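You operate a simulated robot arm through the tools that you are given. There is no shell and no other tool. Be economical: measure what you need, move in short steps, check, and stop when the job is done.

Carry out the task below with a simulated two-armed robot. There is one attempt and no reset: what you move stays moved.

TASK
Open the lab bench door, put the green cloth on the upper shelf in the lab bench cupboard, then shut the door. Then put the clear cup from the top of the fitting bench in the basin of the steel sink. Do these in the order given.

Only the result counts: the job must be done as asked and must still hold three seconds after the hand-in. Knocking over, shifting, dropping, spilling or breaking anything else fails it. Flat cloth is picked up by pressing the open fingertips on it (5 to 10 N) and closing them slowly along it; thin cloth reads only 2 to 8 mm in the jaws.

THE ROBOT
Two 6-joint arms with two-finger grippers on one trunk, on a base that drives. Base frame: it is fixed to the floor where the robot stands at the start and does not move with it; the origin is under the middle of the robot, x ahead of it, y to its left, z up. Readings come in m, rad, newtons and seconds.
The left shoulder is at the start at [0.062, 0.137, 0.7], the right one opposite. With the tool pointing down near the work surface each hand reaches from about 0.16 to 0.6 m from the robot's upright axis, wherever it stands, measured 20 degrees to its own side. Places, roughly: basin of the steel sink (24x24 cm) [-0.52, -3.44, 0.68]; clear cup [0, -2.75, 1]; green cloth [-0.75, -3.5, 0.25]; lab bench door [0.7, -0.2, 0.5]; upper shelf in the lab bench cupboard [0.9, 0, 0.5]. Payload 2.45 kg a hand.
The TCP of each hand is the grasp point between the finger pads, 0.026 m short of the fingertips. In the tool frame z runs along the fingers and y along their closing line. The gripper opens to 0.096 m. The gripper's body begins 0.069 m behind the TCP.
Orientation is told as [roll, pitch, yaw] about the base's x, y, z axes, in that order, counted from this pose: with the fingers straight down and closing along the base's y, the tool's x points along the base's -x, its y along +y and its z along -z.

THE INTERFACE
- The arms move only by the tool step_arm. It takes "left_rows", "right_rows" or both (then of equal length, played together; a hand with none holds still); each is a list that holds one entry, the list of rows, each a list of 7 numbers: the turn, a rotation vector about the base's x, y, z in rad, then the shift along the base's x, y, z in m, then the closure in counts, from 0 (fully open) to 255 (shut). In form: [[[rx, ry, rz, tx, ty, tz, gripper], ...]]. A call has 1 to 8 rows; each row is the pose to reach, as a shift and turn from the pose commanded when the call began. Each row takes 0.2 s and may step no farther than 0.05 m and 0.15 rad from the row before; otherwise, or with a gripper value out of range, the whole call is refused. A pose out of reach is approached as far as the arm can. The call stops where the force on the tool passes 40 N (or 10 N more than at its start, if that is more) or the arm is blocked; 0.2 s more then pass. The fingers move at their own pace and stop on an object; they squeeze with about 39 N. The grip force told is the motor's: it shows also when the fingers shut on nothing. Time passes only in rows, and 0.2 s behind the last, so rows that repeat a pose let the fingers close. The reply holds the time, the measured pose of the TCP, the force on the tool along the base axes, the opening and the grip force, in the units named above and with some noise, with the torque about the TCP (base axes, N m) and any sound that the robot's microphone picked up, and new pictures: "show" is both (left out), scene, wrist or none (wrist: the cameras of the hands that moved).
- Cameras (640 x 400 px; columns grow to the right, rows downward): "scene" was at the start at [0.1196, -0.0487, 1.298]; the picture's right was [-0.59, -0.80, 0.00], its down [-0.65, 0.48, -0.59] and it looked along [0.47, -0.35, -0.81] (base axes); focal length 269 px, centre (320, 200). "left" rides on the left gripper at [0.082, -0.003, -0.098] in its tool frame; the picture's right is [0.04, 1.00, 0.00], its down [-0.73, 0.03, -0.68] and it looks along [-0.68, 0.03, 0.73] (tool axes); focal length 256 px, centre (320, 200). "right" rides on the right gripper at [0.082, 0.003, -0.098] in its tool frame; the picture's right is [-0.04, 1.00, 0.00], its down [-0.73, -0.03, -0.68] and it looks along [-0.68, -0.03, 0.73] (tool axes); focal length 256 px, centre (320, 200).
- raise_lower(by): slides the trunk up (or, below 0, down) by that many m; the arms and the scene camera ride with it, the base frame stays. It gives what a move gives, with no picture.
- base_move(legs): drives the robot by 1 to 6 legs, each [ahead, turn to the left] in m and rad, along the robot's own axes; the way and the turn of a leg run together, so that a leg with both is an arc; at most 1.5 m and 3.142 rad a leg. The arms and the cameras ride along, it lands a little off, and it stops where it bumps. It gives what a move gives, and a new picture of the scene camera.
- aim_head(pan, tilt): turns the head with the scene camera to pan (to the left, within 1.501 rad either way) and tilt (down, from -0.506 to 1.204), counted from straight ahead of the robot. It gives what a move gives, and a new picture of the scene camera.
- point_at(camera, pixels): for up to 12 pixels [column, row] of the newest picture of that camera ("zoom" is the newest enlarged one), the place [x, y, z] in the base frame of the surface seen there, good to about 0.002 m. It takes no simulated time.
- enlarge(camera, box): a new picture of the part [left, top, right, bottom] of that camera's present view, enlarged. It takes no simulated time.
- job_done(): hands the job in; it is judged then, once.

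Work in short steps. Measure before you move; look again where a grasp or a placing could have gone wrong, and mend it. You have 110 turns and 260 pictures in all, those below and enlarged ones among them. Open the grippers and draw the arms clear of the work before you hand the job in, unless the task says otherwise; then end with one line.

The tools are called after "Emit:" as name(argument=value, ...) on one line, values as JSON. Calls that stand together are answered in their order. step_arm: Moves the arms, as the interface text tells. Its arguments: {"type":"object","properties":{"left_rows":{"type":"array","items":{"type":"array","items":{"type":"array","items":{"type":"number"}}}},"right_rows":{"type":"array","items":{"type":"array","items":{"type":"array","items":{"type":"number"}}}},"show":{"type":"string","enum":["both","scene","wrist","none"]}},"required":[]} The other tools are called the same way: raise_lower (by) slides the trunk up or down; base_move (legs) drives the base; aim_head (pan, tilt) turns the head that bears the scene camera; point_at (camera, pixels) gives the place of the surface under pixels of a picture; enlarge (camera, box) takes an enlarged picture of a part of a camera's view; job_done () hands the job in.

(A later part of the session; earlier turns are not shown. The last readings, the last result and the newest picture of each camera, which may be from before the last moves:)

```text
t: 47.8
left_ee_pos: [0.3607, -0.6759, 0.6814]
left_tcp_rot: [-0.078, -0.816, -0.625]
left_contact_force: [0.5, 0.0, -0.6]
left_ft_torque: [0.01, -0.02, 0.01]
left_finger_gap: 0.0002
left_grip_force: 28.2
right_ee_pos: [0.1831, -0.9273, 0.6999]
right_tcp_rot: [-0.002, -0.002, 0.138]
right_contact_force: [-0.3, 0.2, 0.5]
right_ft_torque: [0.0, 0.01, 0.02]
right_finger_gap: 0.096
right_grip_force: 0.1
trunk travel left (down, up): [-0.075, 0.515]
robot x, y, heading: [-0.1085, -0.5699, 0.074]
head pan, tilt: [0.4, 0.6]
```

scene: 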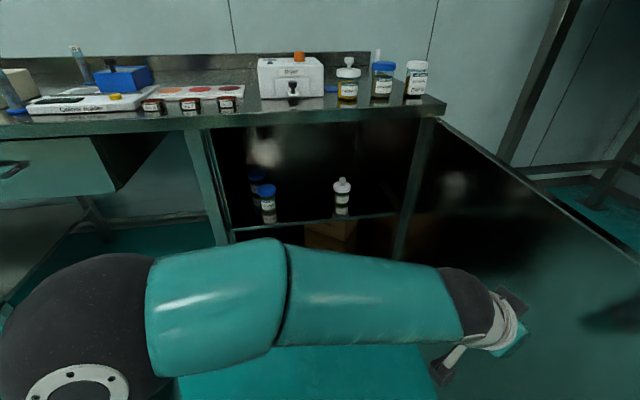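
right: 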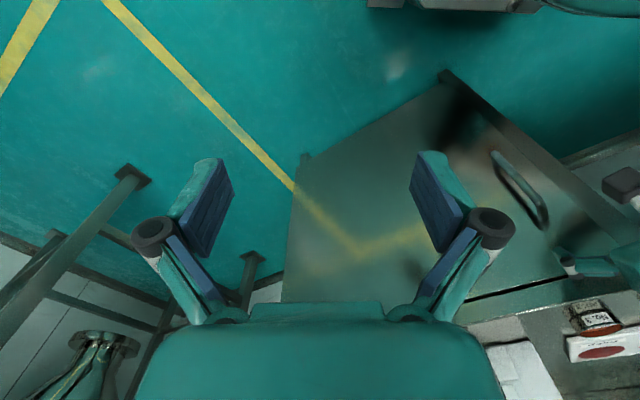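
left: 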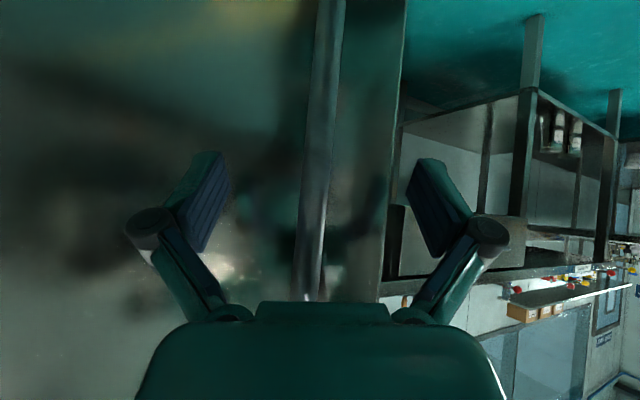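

The door is about 90° open. I measure shelf front edge, bottles, interior and door.

Emit:
point_at(camera="scene", pixels=[[300, 222], [235, 229], [390, 215], [300, 216], [310, 212], [268, 215], [342, 205], [257, 180], [560, 220], [470, 150], [330, 130], [370, 200]])

Emit:
enlarge(camera="scene", box=[190, 100, 470, 280])

```text
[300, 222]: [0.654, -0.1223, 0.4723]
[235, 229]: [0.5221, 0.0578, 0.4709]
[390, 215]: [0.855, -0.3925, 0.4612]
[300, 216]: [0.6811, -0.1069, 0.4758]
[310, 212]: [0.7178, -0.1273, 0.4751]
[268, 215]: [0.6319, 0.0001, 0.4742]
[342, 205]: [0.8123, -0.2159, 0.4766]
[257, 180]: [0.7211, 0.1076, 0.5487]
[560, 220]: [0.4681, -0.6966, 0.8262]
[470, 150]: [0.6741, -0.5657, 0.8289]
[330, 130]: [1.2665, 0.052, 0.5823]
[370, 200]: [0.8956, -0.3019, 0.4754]
```

```text
2.22 times, centred on (330, 190) of scene
```

zoom: 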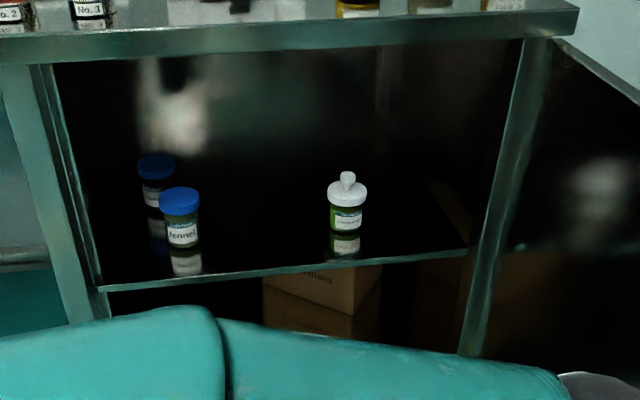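

Shelf top z 0.475, front edge ~5 cm behind the door plane; free spot between bottles about (0.75,-0.09). Now I back off and turn toward the sink side.

Emit:
base_move(legs=[[-0.4, 0], [0, -0.6], [0, -0.6], [0, -0.4]])

Emit:
aim_head(pan=0, tilt=0.35)

```text
t: 54.0
left_ee_pos: [-0.4172, -1.071, 0.6816]
left_tcp_rot: [-0.077, -0.818, -1.781]
left_contact_force: [-0.2, -0.2, 0.1]
left_ft_torque: [0.04, -0.01, -0.01]
left_finger_gap: 0.0
left_grip_force: 29.2
right_ee_pos: [-0.7172, -1.0111, 0.6996]
right_tcp_rot: [0.0, 0.0, -1.017]
right_contact_force: [1.3, 0.1, -0.5]
right_ft_torque: [0.03, -0.02, 0.02]
right_finger_gap: 0.096
right_grip_force: 0.0
trunk travel left (down, up): [-0.075, 0.515]
robot x, y, heading: [-0.4783, -0.5781, -1.076]
head pan, tilt: [0.4, 0.6]
stopped in leg 3: the robot was blocked; the commanded pose is now the measured one
```

scene: 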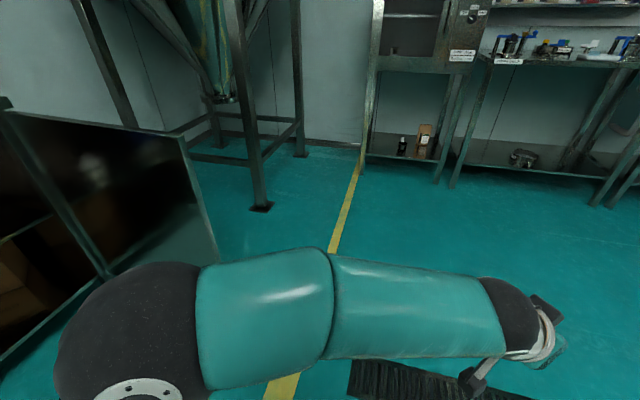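

```text
t: 54.8
left_ee_pos: [-0.4161, -1.072, 0.6811]
left_tcp_rot: [-0.076, -0.818, -1.783]
left_contact_force: [0.0, -0.3, 0.0]
left_ft_torque: [0.02, -0.02, -0.01]
left_finger_gap: 0.0
left_grip_force: 28.4
right_ee_pos: [-0.717, -1.0115, 0.7006]
right_tcp_rot: [-0.001, 0.001, -1.018]
right_contact_force: [0.1, -0.9, -0.1]
right_ft_torque: [-0.01, -0.02, 0.01]
right_finger_gap: 0.0959
right_grip_force: 0.1
trunk travel left (down, up): [-0.075, 0.515]
robot x, y, heading: [-0.472, -0.5781, -1.08]
head pan, tilt: [0.0, 0.351]
```

scene: 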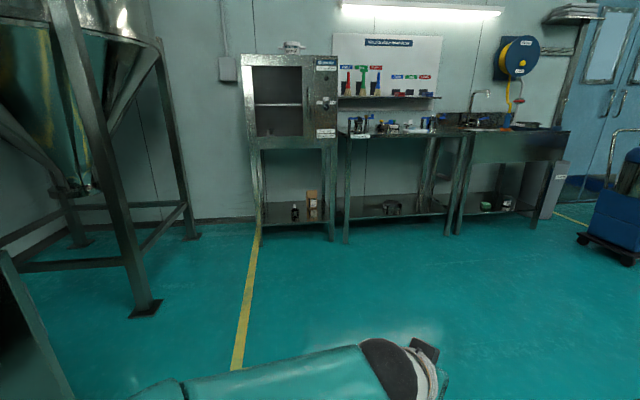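

A spurious stop of the turn again. The sink is at (510,140) with the cloth at (485,205) on its lower shelf; I measure the places.

Emit:
point_at(camera="scene", pixels=[[485, 205], [478, 212], [500, 205], [480, 128], [510, 160], [458, 160], [570, 135], [345, 160], [440, 165], [388, 205], [410, 128], [460, 225]])

Emit:
enlarge(camera="scene", box=[330, 80, 590, 240])

```text
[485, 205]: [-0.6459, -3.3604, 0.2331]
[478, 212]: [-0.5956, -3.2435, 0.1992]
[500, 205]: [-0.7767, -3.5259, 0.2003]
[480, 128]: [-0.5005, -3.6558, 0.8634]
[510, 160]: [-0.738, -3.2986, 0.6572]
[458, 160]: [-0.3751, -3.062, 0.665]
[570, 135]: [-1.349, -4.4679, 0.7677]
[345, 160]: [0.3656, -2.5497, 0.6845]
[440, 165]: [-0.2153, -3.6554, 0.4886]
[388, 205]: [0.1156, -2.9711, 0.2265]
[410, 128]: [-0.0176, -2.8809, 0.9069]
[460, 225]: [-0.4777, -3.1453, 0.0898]
```

```text
2.46 times, centred on (460, 160) of scene
```

zoom: 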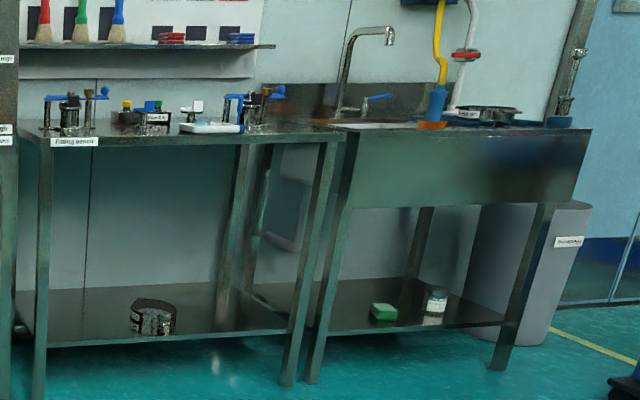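

The cloth looks like a small folded green block. I check the blue cart's location before planning the route and get a closer view of the cloth.

Emit:
point_at(camera="scene", pixels=[[590, 235], [632, 262], [600, 200], [545, 210], [580, 232], [625, 262]])

Emit:
enlarge(camera="scene", box=[455, 180, 535, 230])

Emit:
aim_head(pan=-1.0, tilt=0.5)

```text
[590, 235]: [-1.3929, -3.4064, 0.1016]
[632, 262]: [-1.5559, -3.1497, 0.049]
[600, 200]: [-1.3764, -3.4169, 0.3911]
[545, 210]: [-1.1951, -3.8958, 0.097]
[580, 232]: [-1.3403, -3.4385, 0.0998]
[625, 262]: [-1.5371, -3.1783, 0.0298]
```

```text
8.00 times, centred on (495, 205) of scene
```

zoom: 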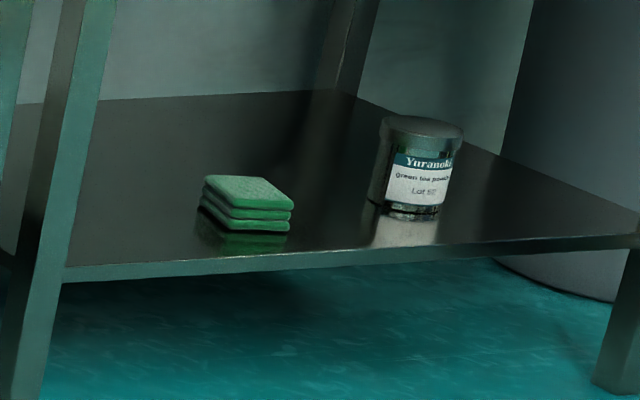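

```text
t: 56.1
left_ee_pos: [-0.417, -1.0716, 0.6818]
left_tcp_rot: [-0.078, -0.819, -1.782]
left_contact_force: [-0.1, 0.5, 0.6]
left_ft_torque: [-0.01, -0.01, -0.02]
left_finger_gap: 0.0
left_grip_force: 28.3
right_ee_pos: [-0.718, -1.0107, 0.7]
right_tcp_rot: [0.001, 0.001, -1.017]
right_contact_force: [-0.2, 0.8, 0.5]
right_ft_torque: [-0.03, 0.02, 0.01]
right_finger_gap: 0.096
right_grip_force: 0.0
trunk travel left (down, up): [-0.075, 0.515]
robot x, y, heading: [-0.4776, -0.5758, -1.076]
head pan, tilt: [-1.0, 0.499]
```

scene: 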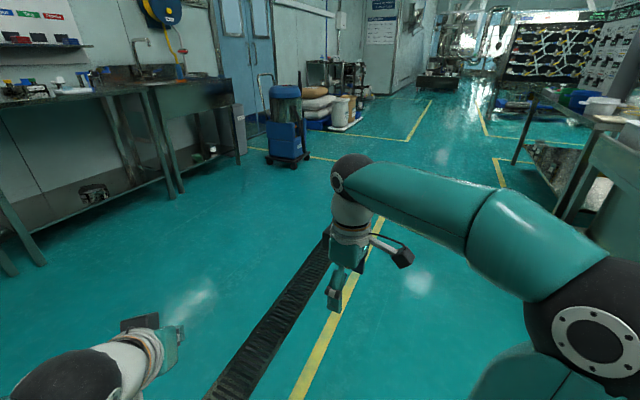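

The cloth is a folded 3-layer pad with free space around it. I drive to a standoff in front of the sink, heading −0.99, to use the right hand.

Emit:
base_move(legs=[[0, -0.4], [0, -0.353], [1.04, 0], [1.04, 0], [0, 0.45], [0, 0.386]])

Emit:
aim_head(pan=0, tilt=0.6)

```text
t: 71.9
left_ee_pos: [-0.8793, -3.0849, 0.6815]
left_tcp_rot: [-0.077, -0.817, -1.683]
left_contact_force: [0.0, 0.4, 0.7]
left_ft_torque: [-0.01, -0.02, -0.01]
left_finger_gap: 0.0
left_grip_force: 28.5
right_ee_pos: [-1.1845, -3.0552, 0.6993]
right_tcp_rot: [-0.002, 0.001, -0.922]
right_contact_force: [0.0, 0.2, -0.2]
right_ft_torque: [-0.03, 0.01, 0.0]
right_finger_gap: 0.0962
right_grip_force: 0.0
trunk travel left (down, up): [-0.075, 0.515]
robot x, y, heading: [-1.0055, -2.6141, -0.986]
head pan, tilt: [-1.0, 0.499]
```

scene: 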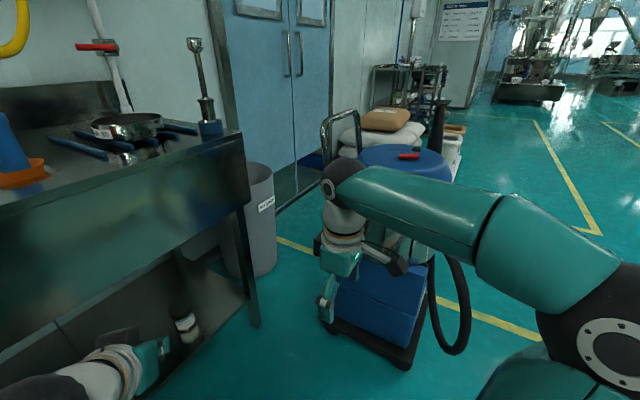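

```text
t: 73.1
left_ee_pos: [-0.879, -3.0858, 0.6821]
left_tcp_rot: [-0.079, -0.818, -1.683]
left_contact_force: [0.7, 0.2, -0.5]
left_ft_torque: [0.02, -0.01, 0.0]
left_finger_gap: 0.0
left_grip_force: 28.6
right_ee_pos: [-1.1827, -3.0548, 0.6999]
right_tcp_rot: [-0.003, 0.0, -0.921]
right_contact_force: [0.4, 0.7, 0.2]
right_ft_torque: [0.01, -0.03, 0.06]
right_finger_gap: 0.096
right_grip_force: 0.1
trunk travel left (down, up): [-0.075, 0.515]
robot x, y, heading: [-1.0066, -2.6151, -0.986]
head pan, tilt: [0.0, 0.6]
```

scene: 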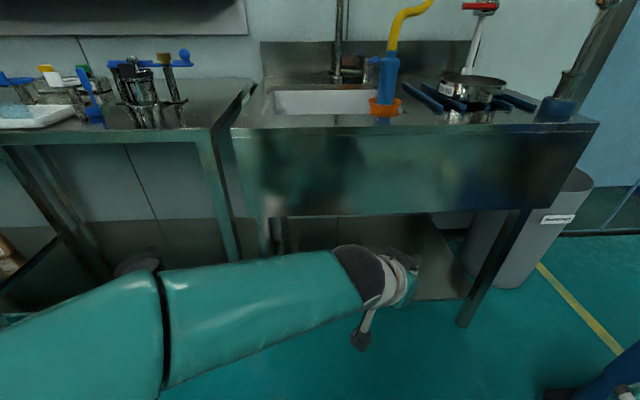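

The left forearm hides the cloth; I lift and swing the left hand outward for a clear view.

Emit:
step_arm(left_rows=[[[0, 0, 0.1, 0.02, 0.02, 0.03, 255], [0, 0, 0.2, 0.04, 0.04, 0.06, 255], [0, 0, 0.3, 0.06, 0.06, 0.09, 255], [0, 0, 0.4, 0.08, 0.085, 0.12, 255], [0, 0, 0.5, 0.1, 0.11, 0.15, 255], [0, 0, 0.6, 0.12, 0.13, 0.18, 100], [0, 0, 0.7, 0.13, 0.14, 0.21, 0]]], show="scene")

```text
t: 74.7
left_ee_pos: [-0.7487, -2.9453, 0.8926]
left_tcp_rot: [-0.077, -0.816, -0.981]
left_contact_force: [0.2, 0.2, -0.3]
left_ft_torque: [0.0, 0.02, -0.02]
left_finger_gap: 0.0802
left_grip_force: 0.1
right_ee_pos: [-1.184, -3.0554, 0.7018]
right_tcp_rot: [-0.003, 0.0, -0.92]
right_contact_force: [0.1, -0.9, 0.1]
right_ft_torque: [-0.02, 0.0, -0.01]
right_finger_gap: 0.0962
right_grip_force: 0.0
trunk travel left (down, up): [-0.075, 0.515]
robot x, y, heading: [-1.0084, -2.616, -0.981]
head pan, tilt: [0.0, 0.6]
```

scene: 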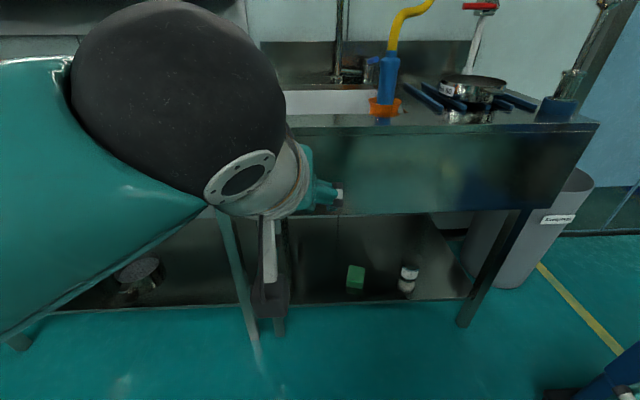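

The cloth is at (355,277), jar at (408,278). I enlarge and measure.

Emit:
enlarge(camera="scene", box=[310, 240, 450, 320])

Emit:
point_at(camera="scene", pixels=[[349, 266], [363, 267], [347, 284], [361, 289], [356, 276], [355, 286], [400, 280], [413, 280], [340, 300], [420, 298], [450, 212], [300, 215]])

```text
4.57 times, centred on (380, 280) of scene
```

zoom: 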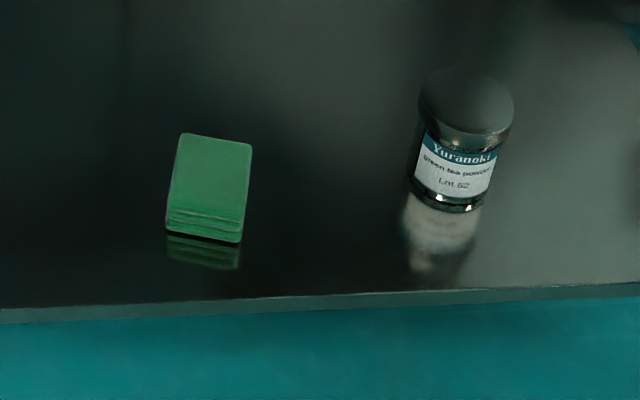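

```text
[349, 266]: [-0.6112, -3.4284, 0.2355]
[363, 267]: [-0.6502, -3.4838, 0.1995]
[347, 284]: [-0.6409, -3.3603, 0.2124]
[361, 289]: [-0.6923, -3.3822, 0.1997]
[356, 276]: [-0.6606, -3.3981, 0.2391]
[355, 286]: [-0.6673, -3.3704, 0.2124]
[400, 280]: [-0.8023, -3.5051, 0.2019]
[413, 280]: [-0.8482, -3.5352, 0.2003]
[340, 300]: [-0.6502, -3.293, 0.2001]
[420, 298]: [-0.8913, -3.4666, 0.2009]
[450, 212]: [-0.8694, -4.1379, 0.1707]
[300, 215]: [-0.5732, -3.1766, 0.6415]
```

I measure the cloth top corners in the enlarged picture.

Emit:
point_at(camera="zoom", pixels=[[186, 140], [246, 150], [238, 218], [172, 205], [210, 180], [172, 225], [236, 237], [420, 130], [505, 150], [465, 95], [330, 300]])

```text
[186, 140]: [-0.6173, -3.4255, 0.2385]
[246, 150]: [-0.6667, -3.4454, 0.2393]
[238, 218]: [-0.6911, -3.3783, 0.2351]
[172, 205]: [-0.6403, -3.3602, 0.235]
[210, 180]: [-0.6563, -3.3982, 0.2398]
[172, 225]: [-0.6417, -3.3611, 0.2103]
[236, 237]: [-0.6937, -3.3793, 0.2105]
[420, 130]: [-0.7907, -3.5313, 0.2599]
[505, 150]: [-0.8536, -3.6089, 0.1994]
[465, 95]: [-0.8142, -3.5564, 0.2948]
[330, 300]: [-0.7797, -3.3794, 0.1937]
```

Cloth is centred at (-0.654,-3.403), z 0.20–0.239, 54 mm wide; jaws should take yaw ≈ −1.21. I first retract the left hand to a tool-down pose at the left side.

Emit:
step_arm(left_rows=[[[0.085, 0.057, 0, 0.02, 0.037, 0, 0], [0.17, 0.114, 0, 0.04, 0.075, 0, 0], [0.254, 0.17, 0, 0.06, 0.112, 0, 0], [0.339, 0.227, 0, 0.08, 0.15, 0, 0], [0.424, 0.284, 0, 0.1, 0.187, 0, 0], [0.509, 0.341, 0, 0.12, 0.225, 0, 0], [0.593, 0.397, 0, 0.14, 0.262, 0, 0], [0.678, 0.454, 0, 0.16, 0.3, 0, 0]]], show="none")

Emit:
raise_lower(by=-0.07)

Emit:
base_move(legs=[[0, 0.277], [0.355, 0], [0, -0.504]])

```text
t: 76.5
left_ee_pos: [-0.5852, -2.6525, 0.8408]
left_tcp_rot: [-0.079, -0.002, -0.982]
left_contact_force: [-0.8, 0.1, 0.5]
left_ft_torque: [-0.03, -0.01, 0.02]
left_finger_gap: 0.0958
left_grip_force: 0.0
left hand out of reach, approached as far as the arm can: row 7, 8
right_ee_pos: [-1.1833, -3.0554, 0.7003]
right_tcp_rot: [0.001, 0.001, -0.92]
right_contact_force: [0.2, 0.3, 0.1]
right_ft_torque: [-0.02, -0.04, 0.0]
right_finger_gap: 0.0958
right_grip_force: 0.1
trunk travel left (down, up): [-0.075, 0.515]
robot x, y, heading: [-1.0053, -2.616, -0.986]
head pan, tilt: [0.0, 0.6]
```

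```text
t: 77.6
left_ee_pos: [-0.5844, -2.653, 0.7714]
left_tcp_rot: [-0.079, -0.003, -0.983]
left_contact_force: [0.1, 0.1, -0.5]
left_ft_torque: [0.0, 0.0, 0.0]
left_finger_gap: 0.0961
left_grip_force: 0.1
right_ee_pos: [-1.1834, -3.0546, 0.6317]
right_tcp_rot: [0.0, 0.001, -0.919]
right_contact_force: [0.2, -0.4, 0.3]
right_ft_torque: [0.0, -0.02, 0.0]
right_finger_gap: 0.0959
right_grip_force: 0.1
trunk travel left (down, up): [-0.005, 0.585]
robot x, y, heading: [-1.0067, -2.6137, -0.982]
head pan, tilt: [0.0, 0.6]
```

```text
t: 80.8
left_ee_pos: [-0.3419, -2.7478, 0.7725]
left_tcp_rot: [-0.079, -0.003, -0.711]
left_contact_force: [-0.2, -0.4, -0.3]
left_ft_torque: [-0.01, 0.0, 0.0]
left_finger_gap: 0.0959
left_grip_force: 0.0
right_ee_pos: [-0.8158, -3.2912, 0.633]
right_tcp_rot: [0.0, 0.017, -0.652]
right_contact_force: [-3.9, 4.3, -2.8]
right_ft_torque: [-0.39, -0.34, -0.04]
right_finger_gap: 0.096
right_grip_force: 0.1
trunk travel left (down, up): [-0.005, 0.585]
robot x, y, heading: [-0.7575, -2.8268, -0.708]
head pan, tilt: [0.0, 0.6]
stopped in leg 2: the force on the tool passed its limit at 86 N (the readings are from after the stop); the commanded pose is now the measured one
```

scene: 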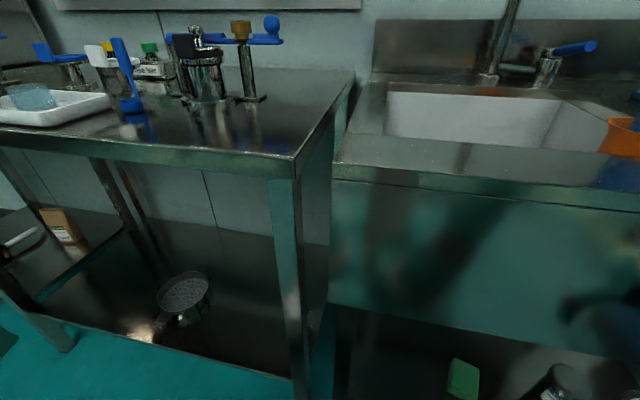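

The right fingers touched the sink's apron. I back the right hand off and then lower it.

Emit:
step_arm(right_rows=[[[0, 0, 0, -0.02, 0.04, 0, 0], [0, 0, 0, -0.04, 0.07, 0, 0], [0, 0, 0, -0.04, 0.08, -0.04, 0], [0, 0, 0, -0.04, 0.08, -0.08, 0], [0, 0, 0, -0.04, 0.08, -0.12, 0], [0, 0, 0, -0.04, 0.08, -0.16, 0]]], show="none")

Emit:
aim_head(pan=-0.4, tilt=0.7)

```text
t: 82.2
left_ee_pos: [-0.3421, -2.7479, 0.7719]
left_tcp_rot: [-0.08, -0.004, -0.711]
left_contact_force: [-0.2, 0.4, -0.6]
left_ft_torque: [-0.05, -0.01, -0.01]
left_finger_gap: 0.096
left_grip_force: 0.0
right_ee_pos: [-0.8558, -3.2137, 0.4724]
right_tcp_rot: [0.002, 0.015, -0.653]
right_contact_force: [0.2, 0.5, 0.2]
right_ft_torque: [-0.03, 0.01, -0.02]
right_finger_gap: 0.0961
right_grip_force: 0.0
trunk travel left (down, up): [-0.005, 0.585]
robot x, y, heading: [-0.7578, -2.8184, -0.708]
head pan, tilt: [0.0, 0.6]
```

```text
t: 83.0
left_ee_pos: [-0.3424, -2.7471, 0.7734]
left_tcp_rot: [-0.079, -0.003, -0.711]
left_contact_force: [0.1, -0.2, 0.1]
left_ft_torque: [-0.01, 0.02, -0.03]
left_finger_gap: 0.096
left_grip_force: 0.0
right_ee_pos: [-0.854, -3.2124, 0.4737]
right_tcp_rot: [0.001, 0.015, -0.653]
right_contact_force: [0.3, -0.6, 0.0]
right_ft_torque: [0.01, 0.03, 0.0]
right_finger_gap: 0.0958
right_grip_force: 0.1
trunk travel left (down, up): [-0.005, 0.585]
robot x, y, heading: [-0.758, -2.8264, -0.709]
head pan, tilt: [-0.4, 0.7]
```

scene: 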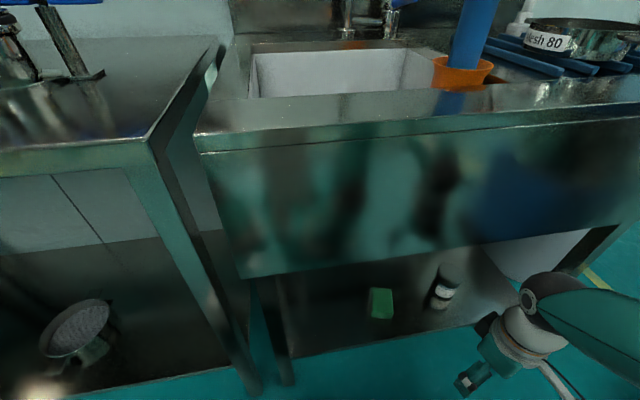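

Robot is at about the right place; I measure the apron's lower edge and turn right 0.35 to face the cloth.

Emit:
point_at(camera="scene", pixels=[[400, 250], [300, 268], [500, 235], [380, 300], [360, 335], [450, 150]])

Emit:
base_move(legs=[[0, -0.35]])

```text
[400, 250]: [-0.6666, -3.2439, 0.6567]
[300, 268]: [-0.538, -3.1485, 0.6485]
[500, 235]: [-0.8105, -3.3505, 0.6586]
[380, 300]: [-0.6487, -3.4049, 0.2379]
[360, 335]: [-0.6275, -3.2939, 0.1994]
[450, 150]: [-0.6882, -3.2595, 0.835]
```

```text
t: 84.7
left_ee_pos: [-0.341, -2.8944, 0.772]
left_tcp_rot: [-0.078, -0.004, -1.062]
left_contact_force: [-0.6, -0.9, 0.4]
left_ft_torque: [0.0, 0.0, -0.01]
left_finger_gap: 0.0963
left_grip_force: 0.0
right_ee_pos: [-0.9826, -3.1548, 0.4729]
right_tcp_rot: [0.001, 0.016, -1.006]
right_contact_force: [1.2, 0.6, 0.1]
right_ft_torque: [0.01, -0.01, 0.01]
right_finger_gap: 0.0959
right_grip_force: 0.1
trunk travel left (down, up): [-0.005, 0.585]
robot x, y, heading: [-0.7539, -2.8244, -1.062]
head pan, tilt: [-0.4, 0.7]
```

scene: 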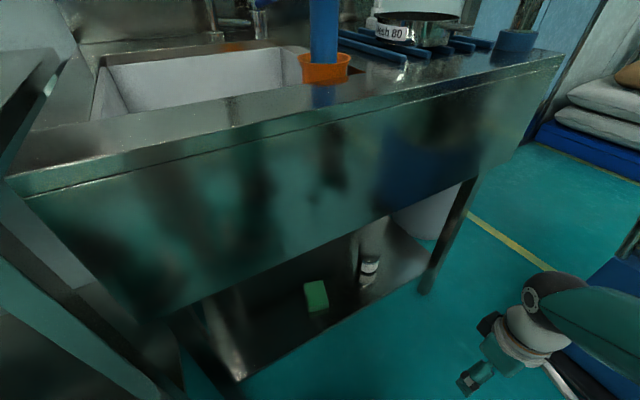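

Apron bottom z ≈0.65. I bring the right hand low to a tilted pre-grasp in front of and above the cloth.

Emit:
step_arm(right_rows=[[[-0.0675, -0.034, -0.025, 0.03, -0.02, -0.02, 0], [-0.135, -0.067, -0.05, 0.065, -0.04, -0.04, 0], [-0.2025, -0.1, -0.075, 0.1, -0.06, -0.06, 0], [-0.27, -0.135, -0.1, 0.14, -0.08, -0.08, 0], [-0.3375, -0.168, -0.125, 0.18, -0.1, -0.1, 0], [-0.405, -0.202, -0.15, 0.22, -0.12, -0.12, 0], [-0.4725, -0.235, -0.175, 0.26, -0.145, -0.135, 0], [-0.54, -0.269, -0.2, 0.295, -0.175, -0.145, 0]]])

```text
t: 86.5
left_ee_pos: [-0.3411, -2.8946, 0.7732]
left_tcp_rot: [-0.078, -0.003, -1.062]
left_contact_force: [-0.3, 0.0, -0.3]
left_ft_torque: [0.0, -0.05, 0.05]
left_finger_gap: 0.0961
left_grip_force: 0.1
right_ee_pos: [-0.688, -3.3307, 0.328]
right_tcp_rot: [0.003, -0.587, -1.212]
right_contact_force: [0.0, 0.3, 0.1]
right_ft_torque: [-0.01, 0.05, 0.01]
right_finger_gap: 0.0956
right_grip_force: 0.1
right hand out of reach, approached as far as the arm can: row 2, 3, 4, 5, 6
trunk travel left (down, up): [-0.005, 0.585]
robot x, y, heading: [-0.7541, -2.8217, -1.064]
head pan, tilt: [-0.4, 0.7]
```

scene: 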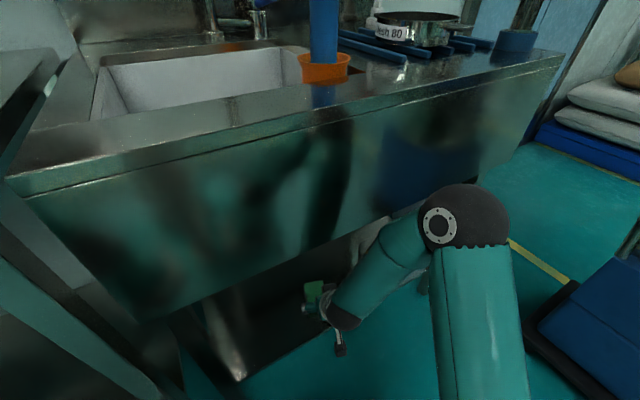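
right: 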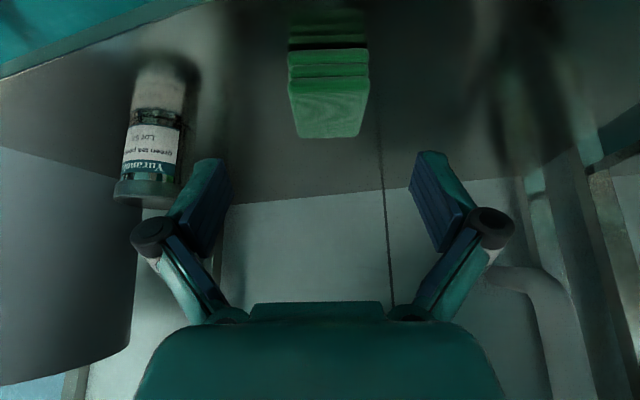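

The cloth is centred between the jaws (column 330). I descend onto it with open jaws.

Emit:
step_arm(right_rows=[[[0, 0, 0, 0.012, -0.025, -0.04, 0], [0, 0, 0, 0.024, -0.05, -0.075, 0], [0, 0, 0, 0.031, -0.066, -0.093, 0], [0, 0, 0, 0.034, -0.07, -0.1, 0]]], show="wrist")

```text
t: 87.5
left_ee_pos: [-0.3409, -2.8953, 0.7718]
left_tcp_rot: [-0.078, -0.005, -1.062]
left_contact_force: [0.0, -0.2, 0.1]
left_ft_torque: [0.0, 0.01, -0.01]
left_finger_gap: 0.0958
left_grip_force: 0.0
right_ee_pos: [-0.6538, -3.4, 0.2286]
right_tcp_rot: [0.002, -0.584, -1.211]
right_contact_force: [0.6, 0.5, 0.3]
right_ft_torque: [0.01, -0.01, 0.04]
right_finger_gap: 0.096
right_grip_force: 0.0
trunk travel left (down, up): [-0.005, 0.585]
robot x, y, heading: [-0.7556, -2.8242, -1.063]
head pan, tilt: [-0.4, 0.7]
```

right: 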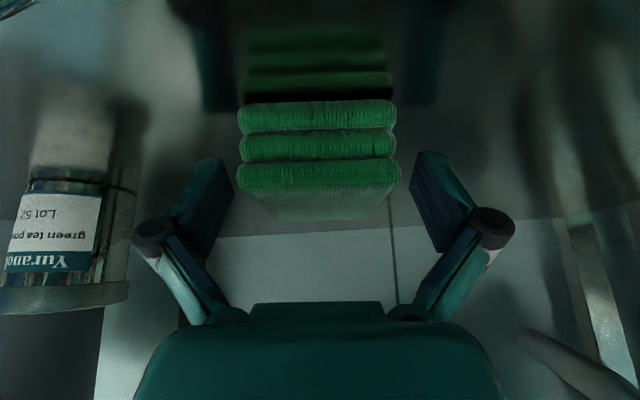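

The pad is between the fingers. I close slowly.

Emit:
step_arm(right_rows=[[[0, 0, 0, 0, 0, 0, 60], [0, 0, 0, 0, 0, 0, 100], [0, 0, 0, 0, 0, 0, 150], [0, 0, 0, 0, 0, 0, 200], [0, 0, 0, 0, 0, 0, 255], [0, 0, 0, 0, 0, 0, 255]]], show="wrist")

```text
t: 88.8
left_ee_pos: [-0.341, -2.8956, 0.7722]
left_tcp_rot: [-0.078, -0.003, -1.061]
left_contact_force: [-0.5, 0.5, -0.2]
left_ft_torque: [-0.02, 0.02, -0.01]
left_finger_gap: 0.0959
left_grip_force: 0.0
right_ee_pos: [-0.653, -3.4003, 0.2288]
right_tcp_rot: [0.002, -0.587, -1.21]
right_contact_force: [-0.6, -0.3, 1.1]
right_ft_torque: [0.04, -0.04, -0.05]
right_finger_gap: 0.065
right_grip_force: 39.1
trunk travel left (down, up): [-0.005, 0.585]
robot x, y, heading: [-0.7474, -2.821, -1.056]
head pan, tilt: [-0.4, 0.7]
```

right: 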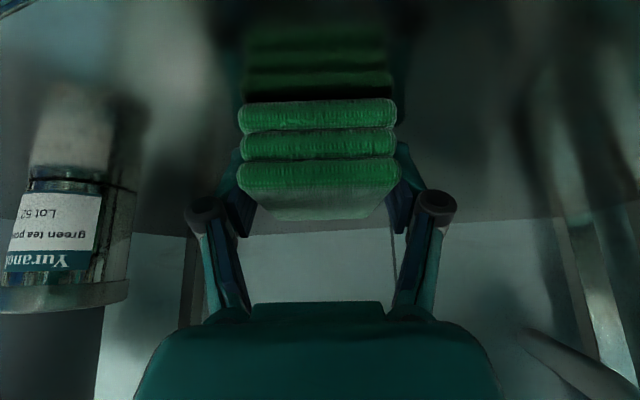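

Gripped (65 mm, 39 N). I lift and withdraw from under the sink.

Emit:
step_arm(right_rows=[[[0, 0, 0, 0, 0.005, 0.035, 255], [0, 0, 0, -0.02, 0.04, 0.065, 255], [0, 0, 0, -0.035, 0.08, 0.08, 255], [0, 0, 0, -0.055, 0.12, 0.09, 255], [0, 0, 0, -0.075, 0.16, 0.1, 255], [0, 0, 0, -0.1, 0.195, 0.11, 255], [0, 0, 0, -0.13, 0.23, 0.12, 255]]])

```text
refused: row 2 steps farther than a row can; nothing moved
```

Row 2 was slightly too long; I shorten it.

Emit:
step_arm(right_rows=[[[0, 0, 0, 0, 0.005, 0.035, 255], [0, 0, 0, -0.015, 0.035, 0.06, 255], [0, 0, 0, -0.03, 0.075, 0.075, 255], [0, 0, 0, -0.05, 0.115, 0.085, 255], [0, 0, 0, -0.07, 0.155, 0.095, 255], [0, 0, 0, -0.095, 0.19, 0.105, 255], [0, 0, 0, -0.12, 0.225, 0.115, 255]]])

```text
t: 90.5
left_ee_pos: [-0.3424, -2.8968, 0.7728]
left_tcp_rot: [-0.079, -0.005, -1.062]
left_contact_force: [-0.5, -1.2, -1.1]
left_ft_torque: [0.04, -0.02, -0.01]
left_finger_gap: 0.0959
left_grip_force: 0.0
right_ee_pos: [-0.6929, -3.2785, 0.3381]
right_tcp_rot: [0.0, -0.586, -1.21]
right_contact_force: [0.3, -0.5, -1.2]
right_ft_torque: [0.03, 0.01, 0.01]
right_finger_gap: 0.0648
right_grip_force: 39.0
right hand out of reach, approached as far as the arm can: row 5, 6, 7
trunk travel left (down, up): [-0.005, 0.585]
robot x, y, heading: [-0.7515, -2.8199, -1.065]
head pan, tilt: [-0.4, 0.7]
```

scene: 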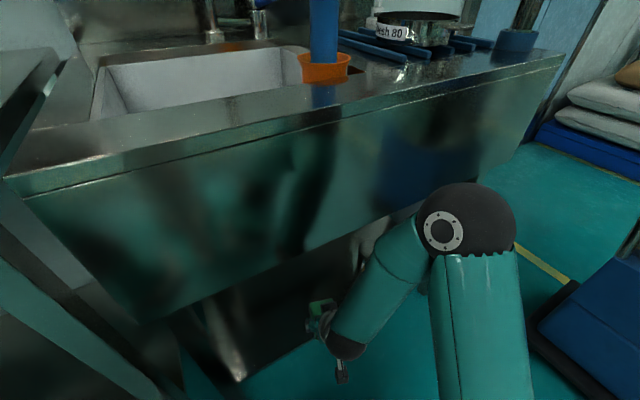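
right: 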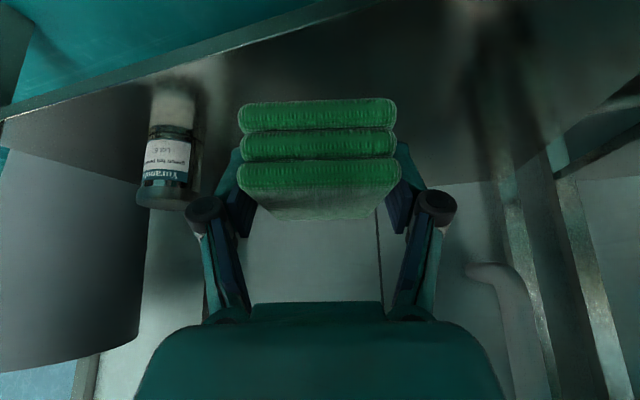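

Cloth held. I back away from the sink and turn toward the lab bench, raising the trunk for transport.

Emit:
base_move(legs=[[-0.45, 0], [0, 0.6], [0, 0.6], [0, 0.6], [0, 0.465]])

Emit:
raise_lower(by=0.27)

```text
t: 96.5
left_ee_pos: [-0.7037, -2.1096, 0.7723]
left_tcp_rot: [-0.077, -0.006, -0.01]
left_contact_force: [-0.1, 0.3, -0.2]
left_ft_torque: [0.02, 0.0, 0.02]
left_finger_gap: 0.096
left_grip_force: 0.1
right_ee_pos: [-0.5474, -2.6034, 0.3392]
right_tcp_rot: [0.001, -0.585, -0.157]
right_contact_force: [-0.4, -0.1, -0.5]
right_ft_torque: [-0.04, 0.01, -0.01]
right_finger_gap: 0.0654
right_grip_force: 39.1
trunk travel left (down, up): [-0.005, 0.585]
robot x, y, heading: [-0.9753, -2.4589, -0.002]
head pan, tilt: [-0.4, 0.7]
stopped in leg 3: the robot was blocked; the commanded pose is now the measured one
```

scene: 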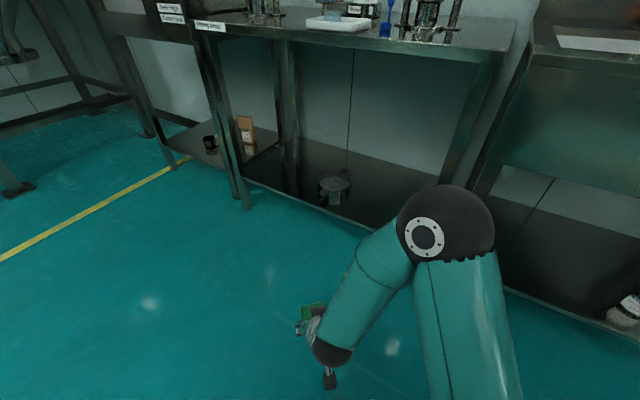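

```text
t: 99.2
left_ee_pos: [-0.7036, -2.1097, 1.0424]
left_tcp_rot: [-0.08, -0.004, -0.01]
left_contact_force: [-0.5, -1.3, -0.5]
left_ft_torque: [-0.01, 0.05, 0.01]
left_finger_gap: 0.0961
left_grip_force: 0.1
right_ee_pos: [-0.5463, -2.6036, 0.6081]
right_tcp_rot: [0.0, -0.583, -0.162]
right_contact_force: [-0.6, -0.5, -0.5]
right_ft_torque: [-0.01, 0.0, -0.01]
right_finger_gap: 0.0648
right_grip_force: 39.4
trunk travel left (down, up): [-0.275, 0.315]
robot x, y, heading: [-0.9745, -2.4543, 0.007]
head pan, tilt: [-0.4, 0.7]
```

The turn stopped spuriously again; I tuck the left hand in and continue turning and driving.

Emit:
step_arm(left_rows=[[[0, 0, 0, -0.03, -0.033, 0, 0], [0, 0, 0, -0.06, -0.066, 0, 0], [0, 0, 0, -0.09, -0.1, 0, 0]]], show="none")

Emit:
base_move(legs=[[0, 0.6], [0, 0.59], [1.1, 0], [1.1, 0], [0, -0.4], [0, -0.35]])

```text
t: 100.0
left_ee_pos: [-0.7823, -2.2138, 1.0212]
left_tcp_rot: [-0.079, -0.005, -0.011]
left_contact_force: [0.0, -0.6, 0.6]
left_ft_torque: [0.03, -0.01, -0.02]
left_finger_gap: 0.096
left_grip_force: 0.0
left hand out of reach, approached as far as the arm can: row 1, 2, 3
right_ee_pos: [-0.5465, -2.6051, 0.6071]
right_tcp_rot: [0.0, -0.584, -0.16]
right_contact_force: [-0.4, -0.2, -0.8]
right_ft_torque: [0.01, 0.0, 0.03]
right_finger_gap: 0.0649
right_grip_force: 39.2
trunk travel left (down, up): [-0.275, 0.315]
robot x, y, heading: [-0.9723, -2.4612, -0.003]
head pan, tilt: [-0.4, 0.7]
```

```text
t: 103.4
left_ee_pos: [-1.0572, -2.1603, 1.021]
left_tcp_rot: [-0.08, -0.01, 0.925]
left_contact_force: [0.8, -0.5, 0.2]
left_ft_torque: [0.04, 0.02, 0.05]
left_finger_gap: 0.0961
left_grip_force: 0.1
right_ee_pos: [-0.6037, -2.2038, 0.6086]
right_tcp_rot: [0.002, -0.584, 0.773]
right_contact_force: [-0.4, 0.0, -1.4]
right_ft_torque: [0.01, 0.02, 0.01]
right_finger_gap: 0.0653
right_grip_force: 39.2
trunk travel left (down, up): [-0.275, 0.315]
robot x, y, heading: [-0.9544, -2.4796, 0.939]
head pan, tilt: [-0.4, 0.7]
stopped in leg 2: the robot was blocked; the commanded pose is now the measured one
```

scene: 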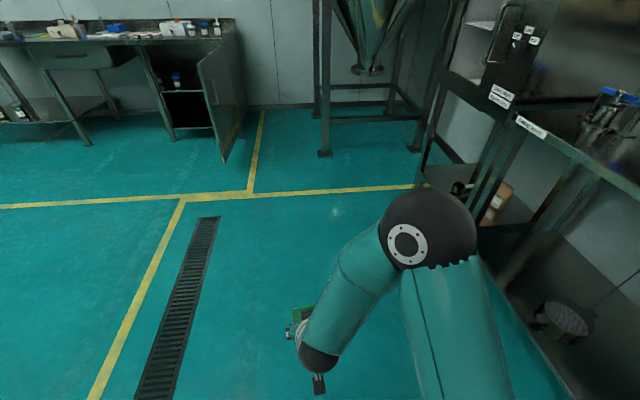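

Good view of the open cupboard ahead (180,90). I continue: small turn, drive, then turn to heading ~0.45.

Emit:
base_move(legs=[[0, 0.275], [1.12, 0], [1.12, 0], [0, -0.4], [0, -0.36]])

Emit:
aim_head(pan=0, tilt=0.7)

```text
t: 118.2
left_ee_pos: [-0.1214, -0.0462, 1.0198]
left_tcp_rot: [-0.081, -0.009, 0.447]
left_contact_force: [-0.2, 0.1, -0.3]
left_ft_torque: [0.0, -0.01, 0.0]
left_finger_gap: 0.0961
left_grip_force: 0.0
right_ee_pos: [0.2608, -0.2941, 0.6096]
right_tcp_rot: [0.001, -0.586, 0.297]
right_contact_force: [-0.2, 0.6, -0.4]
right_ft_torque: [0.01, 0.03, 0.0]
right_finger_gap: 0.0652
right_grip_force: 39.1
trunk travel left (down, up): [-0.275, 0.315]
robot x, y, heading: [-0.1827, -0.3596, 0.464]
head pan, tilt: [-0.4, 0.7]
```

scene: 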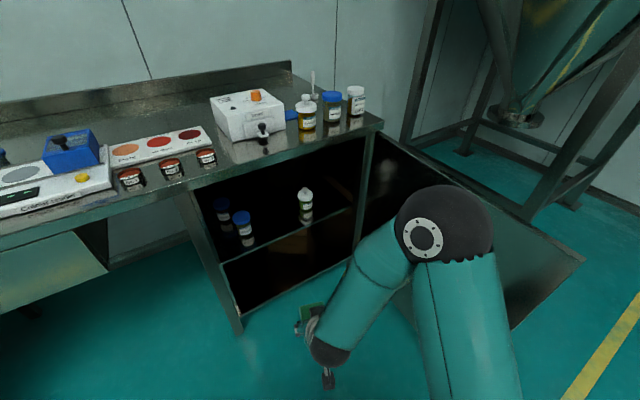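

```text
t: 119.1
left_ee_pos: [-0.1231, -0.0454, 1.021]
left_tcp_rot: [-0.081, -0.01, 0.449]
left_contact_force: [0.1, 1.6, 0.1]
left_ft_torque: [-0.02, 0.0, 0.0]
left_finger_gap: 0.0963
left_grip_force: 0.1
right_ee_pos: [0.2607, -0.2931, 0.6091]
right_tcp_rot: [-0.001, -0.584, 0.3]
right_contact_force: [-0.3, 0.6, -0.7]
right_ft_torque: [0.02, 0.0, 0.0]
right_finger_gap: 0.0652
right_grip_force: 39.1
trunk travel left (down, up): [-0.275, 0.315]
robot x, y, heading: [-0.1878, -0.3555, 0.469]
head pan, tilt: [0.0, 0.7]
```

scene: 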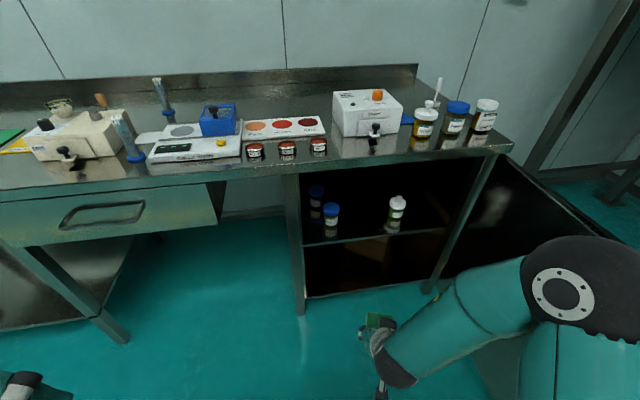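

The shelf is clear between the jar at (397,210) and bottle at (331,212). I measure them and the shelf edge again.

Emit:
enlarge(camera="scene", box=[280, 150, 500, 290])

Emit:
point_at(camera="scene", pixels=[[331, 215], [323, 218], [339, 217], [396, 218], [389, 216], [403, 216], [365, 231], [360, 242], [420, 235], [310, 246], [370, 165], [365, 220]])

```text
2.86 times, centred on (390, 220) of scene
```

zoom: 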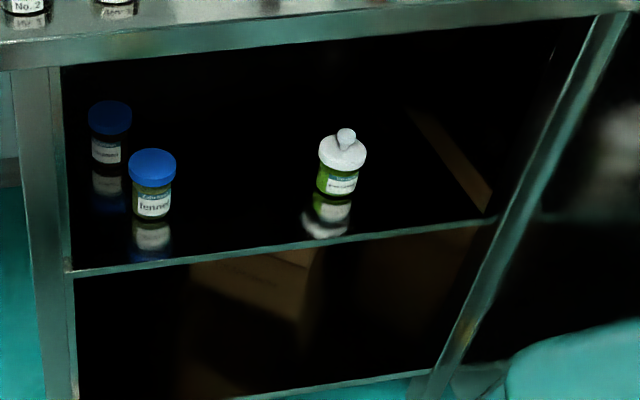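

```text
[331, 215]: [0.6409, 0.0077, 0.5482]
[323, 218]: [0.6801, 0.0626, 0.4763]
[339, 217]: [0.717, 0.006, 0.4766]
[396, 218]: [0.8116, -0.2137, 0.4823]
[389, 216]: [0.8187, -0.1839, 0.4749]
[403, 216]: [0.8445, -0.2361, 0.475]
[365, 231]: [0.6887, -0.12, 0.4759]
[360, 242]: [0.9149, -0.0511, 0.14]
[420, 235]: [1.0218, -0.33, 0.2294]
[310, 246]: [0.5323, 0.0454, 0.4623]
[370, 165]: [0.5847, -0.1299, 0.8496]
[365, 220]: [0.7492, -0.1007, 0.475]
```

Target spot is (0.733,-0.099). I raise the right hand relative to the trunk, lower the trunk (so the forearm is flatter), then drive in.

Emit:
step_arm(right_rows=[[[0, 0, 0, 0.015, 0.008, 0.03, 255], [0, 0, 0, 0.03, 0.015, 0.06, 255], [0, 0, 0, 0.045, 0.023, 0.09, 255], [0, 0, 0, 0.06, 0.03, 0.12, 255]]], show="none")

Emit:
raise_lower(by=-0.14)

Emit:
base_move(legs=[[0.25, 0]])

```text
t: 120.1
left_ee_pos: [-0.1226, -0.0465, 1.0211]
left_tcp_rot: [-0.082, -0.009, 0.448]
left_contact_force: [-0.1, 0.4, -0.7]
left_ft_torque: [-0.01, -0.01, 0.04]
left_finger_gap: 0.0958
left_grip_force: 0.0
right_ee_pos: [0.3206, -0.2632, 0.7287]
right_tcp_rot: [0.002, -0.586, 0.298]
right_contact_force: [-1.0, 1.4, -1.1]
right_ft_torque: [0.03, 0.0, 0.01]
right_finger_gap: 0.065
right_grip_force: 39.0
trunk travel left (down, up): [-0.275, 0.315]
robot x, y, heading: [-0.1857, -0.3572, 0.469]
head pan, tilt: [0.0, 0.7]
```

```text
t: 121.7
left_ee_pos: [-0.1232, -0.0477, 0.8804]
left_tcp_rot: [-0.081, -0.009, 0.448]
left_contact_force: [-0.8, 0.3, 0.4]
left_ft_torque: [0.0, -0.01, 0.01]
left_finger_gap: 0.0958
left_grip_force: 0.1
right_ee_pos: [0.3206, -0.2639, 0.5898]
right_tcp_rot: [-0.001, -0.586, 0.299]
right_contact_force: [0.2, -0.3, -0.5]
right_ft_torque: [0.06, 0.01, 0.02]
right_finger_gap: 0.0646
right_grip_force: 38.5
trunk travel left (down, up): [-0.135, 0.455]
robot x, y, heading: [-0.1842, -0.3544, 0.463]
head pan, tilt: [0.0, 0.7]
```

```text
t: 123.6
left_ee_pos: [0.1028, 0.0658, 0.8801]
left_tcp_rot: [-0.081, -0.009, 0.444]
left_contact_force: [0.2, 1.0, -0.1]
left_ft_torque: [-0.01, 0.0, 0.01]
left_finger_gap: 0.0959
left_grip_force: 0.1
right_ee_pos: [0.5454, -0.1517, 0.5886]
right_tcp_rot: [0.0, -0.586, 0.295]
right_contact_force: [1.0, 0.2, -0.1]
right_ft_torque: [0.03, -0.05, 0.01]
right_finger_gap: 0.0652
right_grip_force: 38.8
trunk travel left (down, up): [-0.135, 0.455]
robot x, y, heading: [0.0386, -0.2429, 0.466]
head pan, tilt: [0.0, 0.7]
```

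scene: 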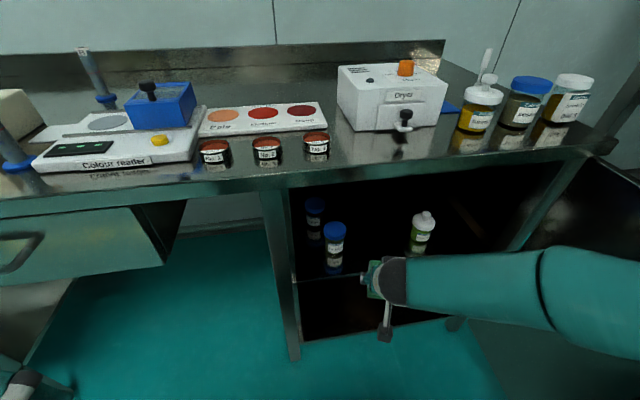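

All clear. I drive in another 9 cm and view with the right-hand camera.

Emit:
base_move(legs=[[0.09, 0]])

Emit:
enlarge(camera="right", box=[0, 0, 640, 400])

```text
t: 124.7
left_ee_pos: [0.1829, 0.1067, 0.8819]
left_tcp_rot: [-0.084, -0.008, 0.446]
left_contact_force: [-0.1, 0.3, 0.5]
left_ft_torque: [0.03, 0.01, -0.01]
left_finger_gap: 0.0958
left_grip_force: 0.0
right_ee_pos: [0.6263, -0.1101, 0.5895]
right_tcp_rot: [-0.001, -0.585, 0.293]
right_contact_force: [-0.2, -0.8, -0.7]
right_ft_torque: [0.0, 0.02, -0.01]
right_finger_gap: 0.065
right_grip_force: 38.7
trunk travel left (down, up): [-0.135, 0.455]
robot x, y, heading: [0.1213, -0.2001, 0.463]
head pan, tilt: [0.0, 0.7]
```

scene: 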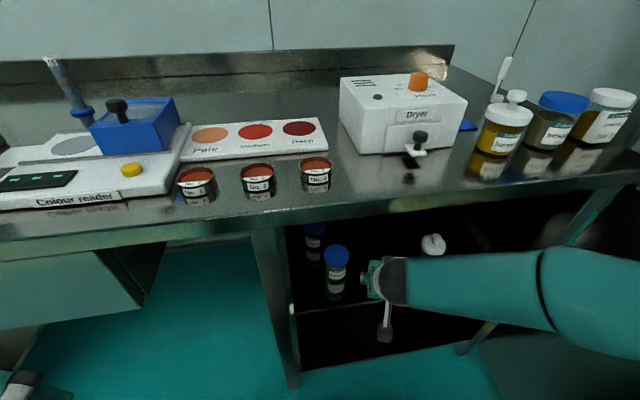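

```text
1.00 times, centred on (320, 200) of right (not enlarged: the box is as wide or as high as the picture)
```

zoom: 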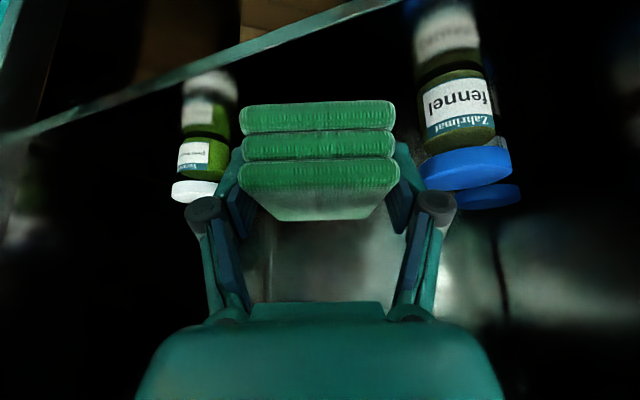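

The cloth hangs between jar and fennel bottle with space on both sides. I move to above the target spot and lower.

Emit:
step_arm(right_rows=[[[0, 0, 0, 0.04, 0.0, -0.01, 255], [0, 0, 0, 0.08, 0.006, -0.025, 255], [0, 0, 0, 0.105, 0.011, -0.04, 255], [0, 0, 0, 0.107, 0.011, -0.06, 255], [0, 0, 0, 0.107, 0.011, -0.075, 255], [0, 0, 0, 0.107, 0.011, -0.081, 255]]])

```text
t: 126.1
left_ee_pos: [0.1842, 0.106, 0.8806]
left_tcp_rot: [-0.082, -0.01, 0.445]
left_contact_force: [0.0, -0.2, 0.5]
left_ft_torque: [0.03, 0.05, 0.02]
left_finger_gap: 0.0959
left_grip_force: 0.0
right_ee_pos: [0.7323, -0.0998, 0.5087]
right_tcp_rot: [0.003, -0.582, 0.295]
right_contact_force: [0.1, 0.1, -0.2]
right_ft_torque: [-0.03, -0.02, 0.02]
right_finger_gap: 0.0651
right_grip_force: 38.2
trunk travel left (down, up): [-0.135, 0.455]
robot x, y, heading: [0.1189, -0.2034, 0.46]
head pan, tilt: [0.0, 0.7]
```

scene: 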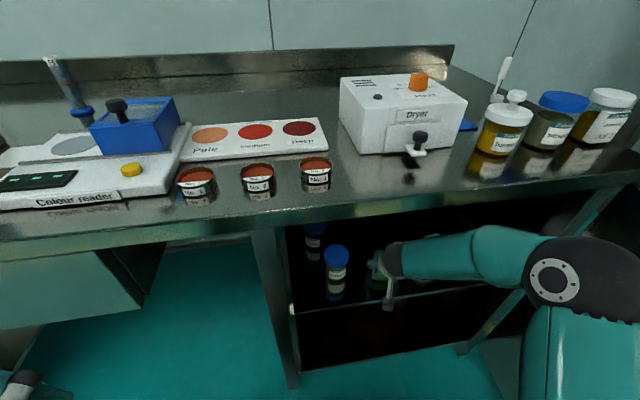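
right: 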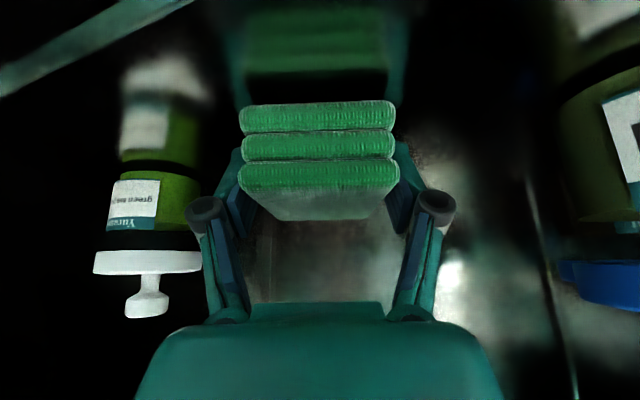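

The jar is near the left finger in the view; I measure it before opening.

Emit:
point_at(camera="right", pixels=[[192, 200], [198, 262], [150, 210], [150, 265], [148, 305], [590, 150], [570, 280], [330, 205], [320, 170]])

```text
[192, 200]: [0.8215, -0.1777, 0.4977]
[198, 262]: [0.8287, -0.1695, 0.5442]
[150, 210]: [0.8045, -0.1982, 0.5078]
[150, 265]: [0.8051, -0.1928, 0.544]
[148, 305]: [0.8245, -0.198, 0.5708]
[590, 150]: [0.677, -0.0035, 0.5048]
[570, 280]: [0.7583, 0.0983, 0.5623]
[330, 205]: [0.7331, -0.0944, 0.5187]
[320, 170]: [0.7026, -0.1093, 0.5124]
```

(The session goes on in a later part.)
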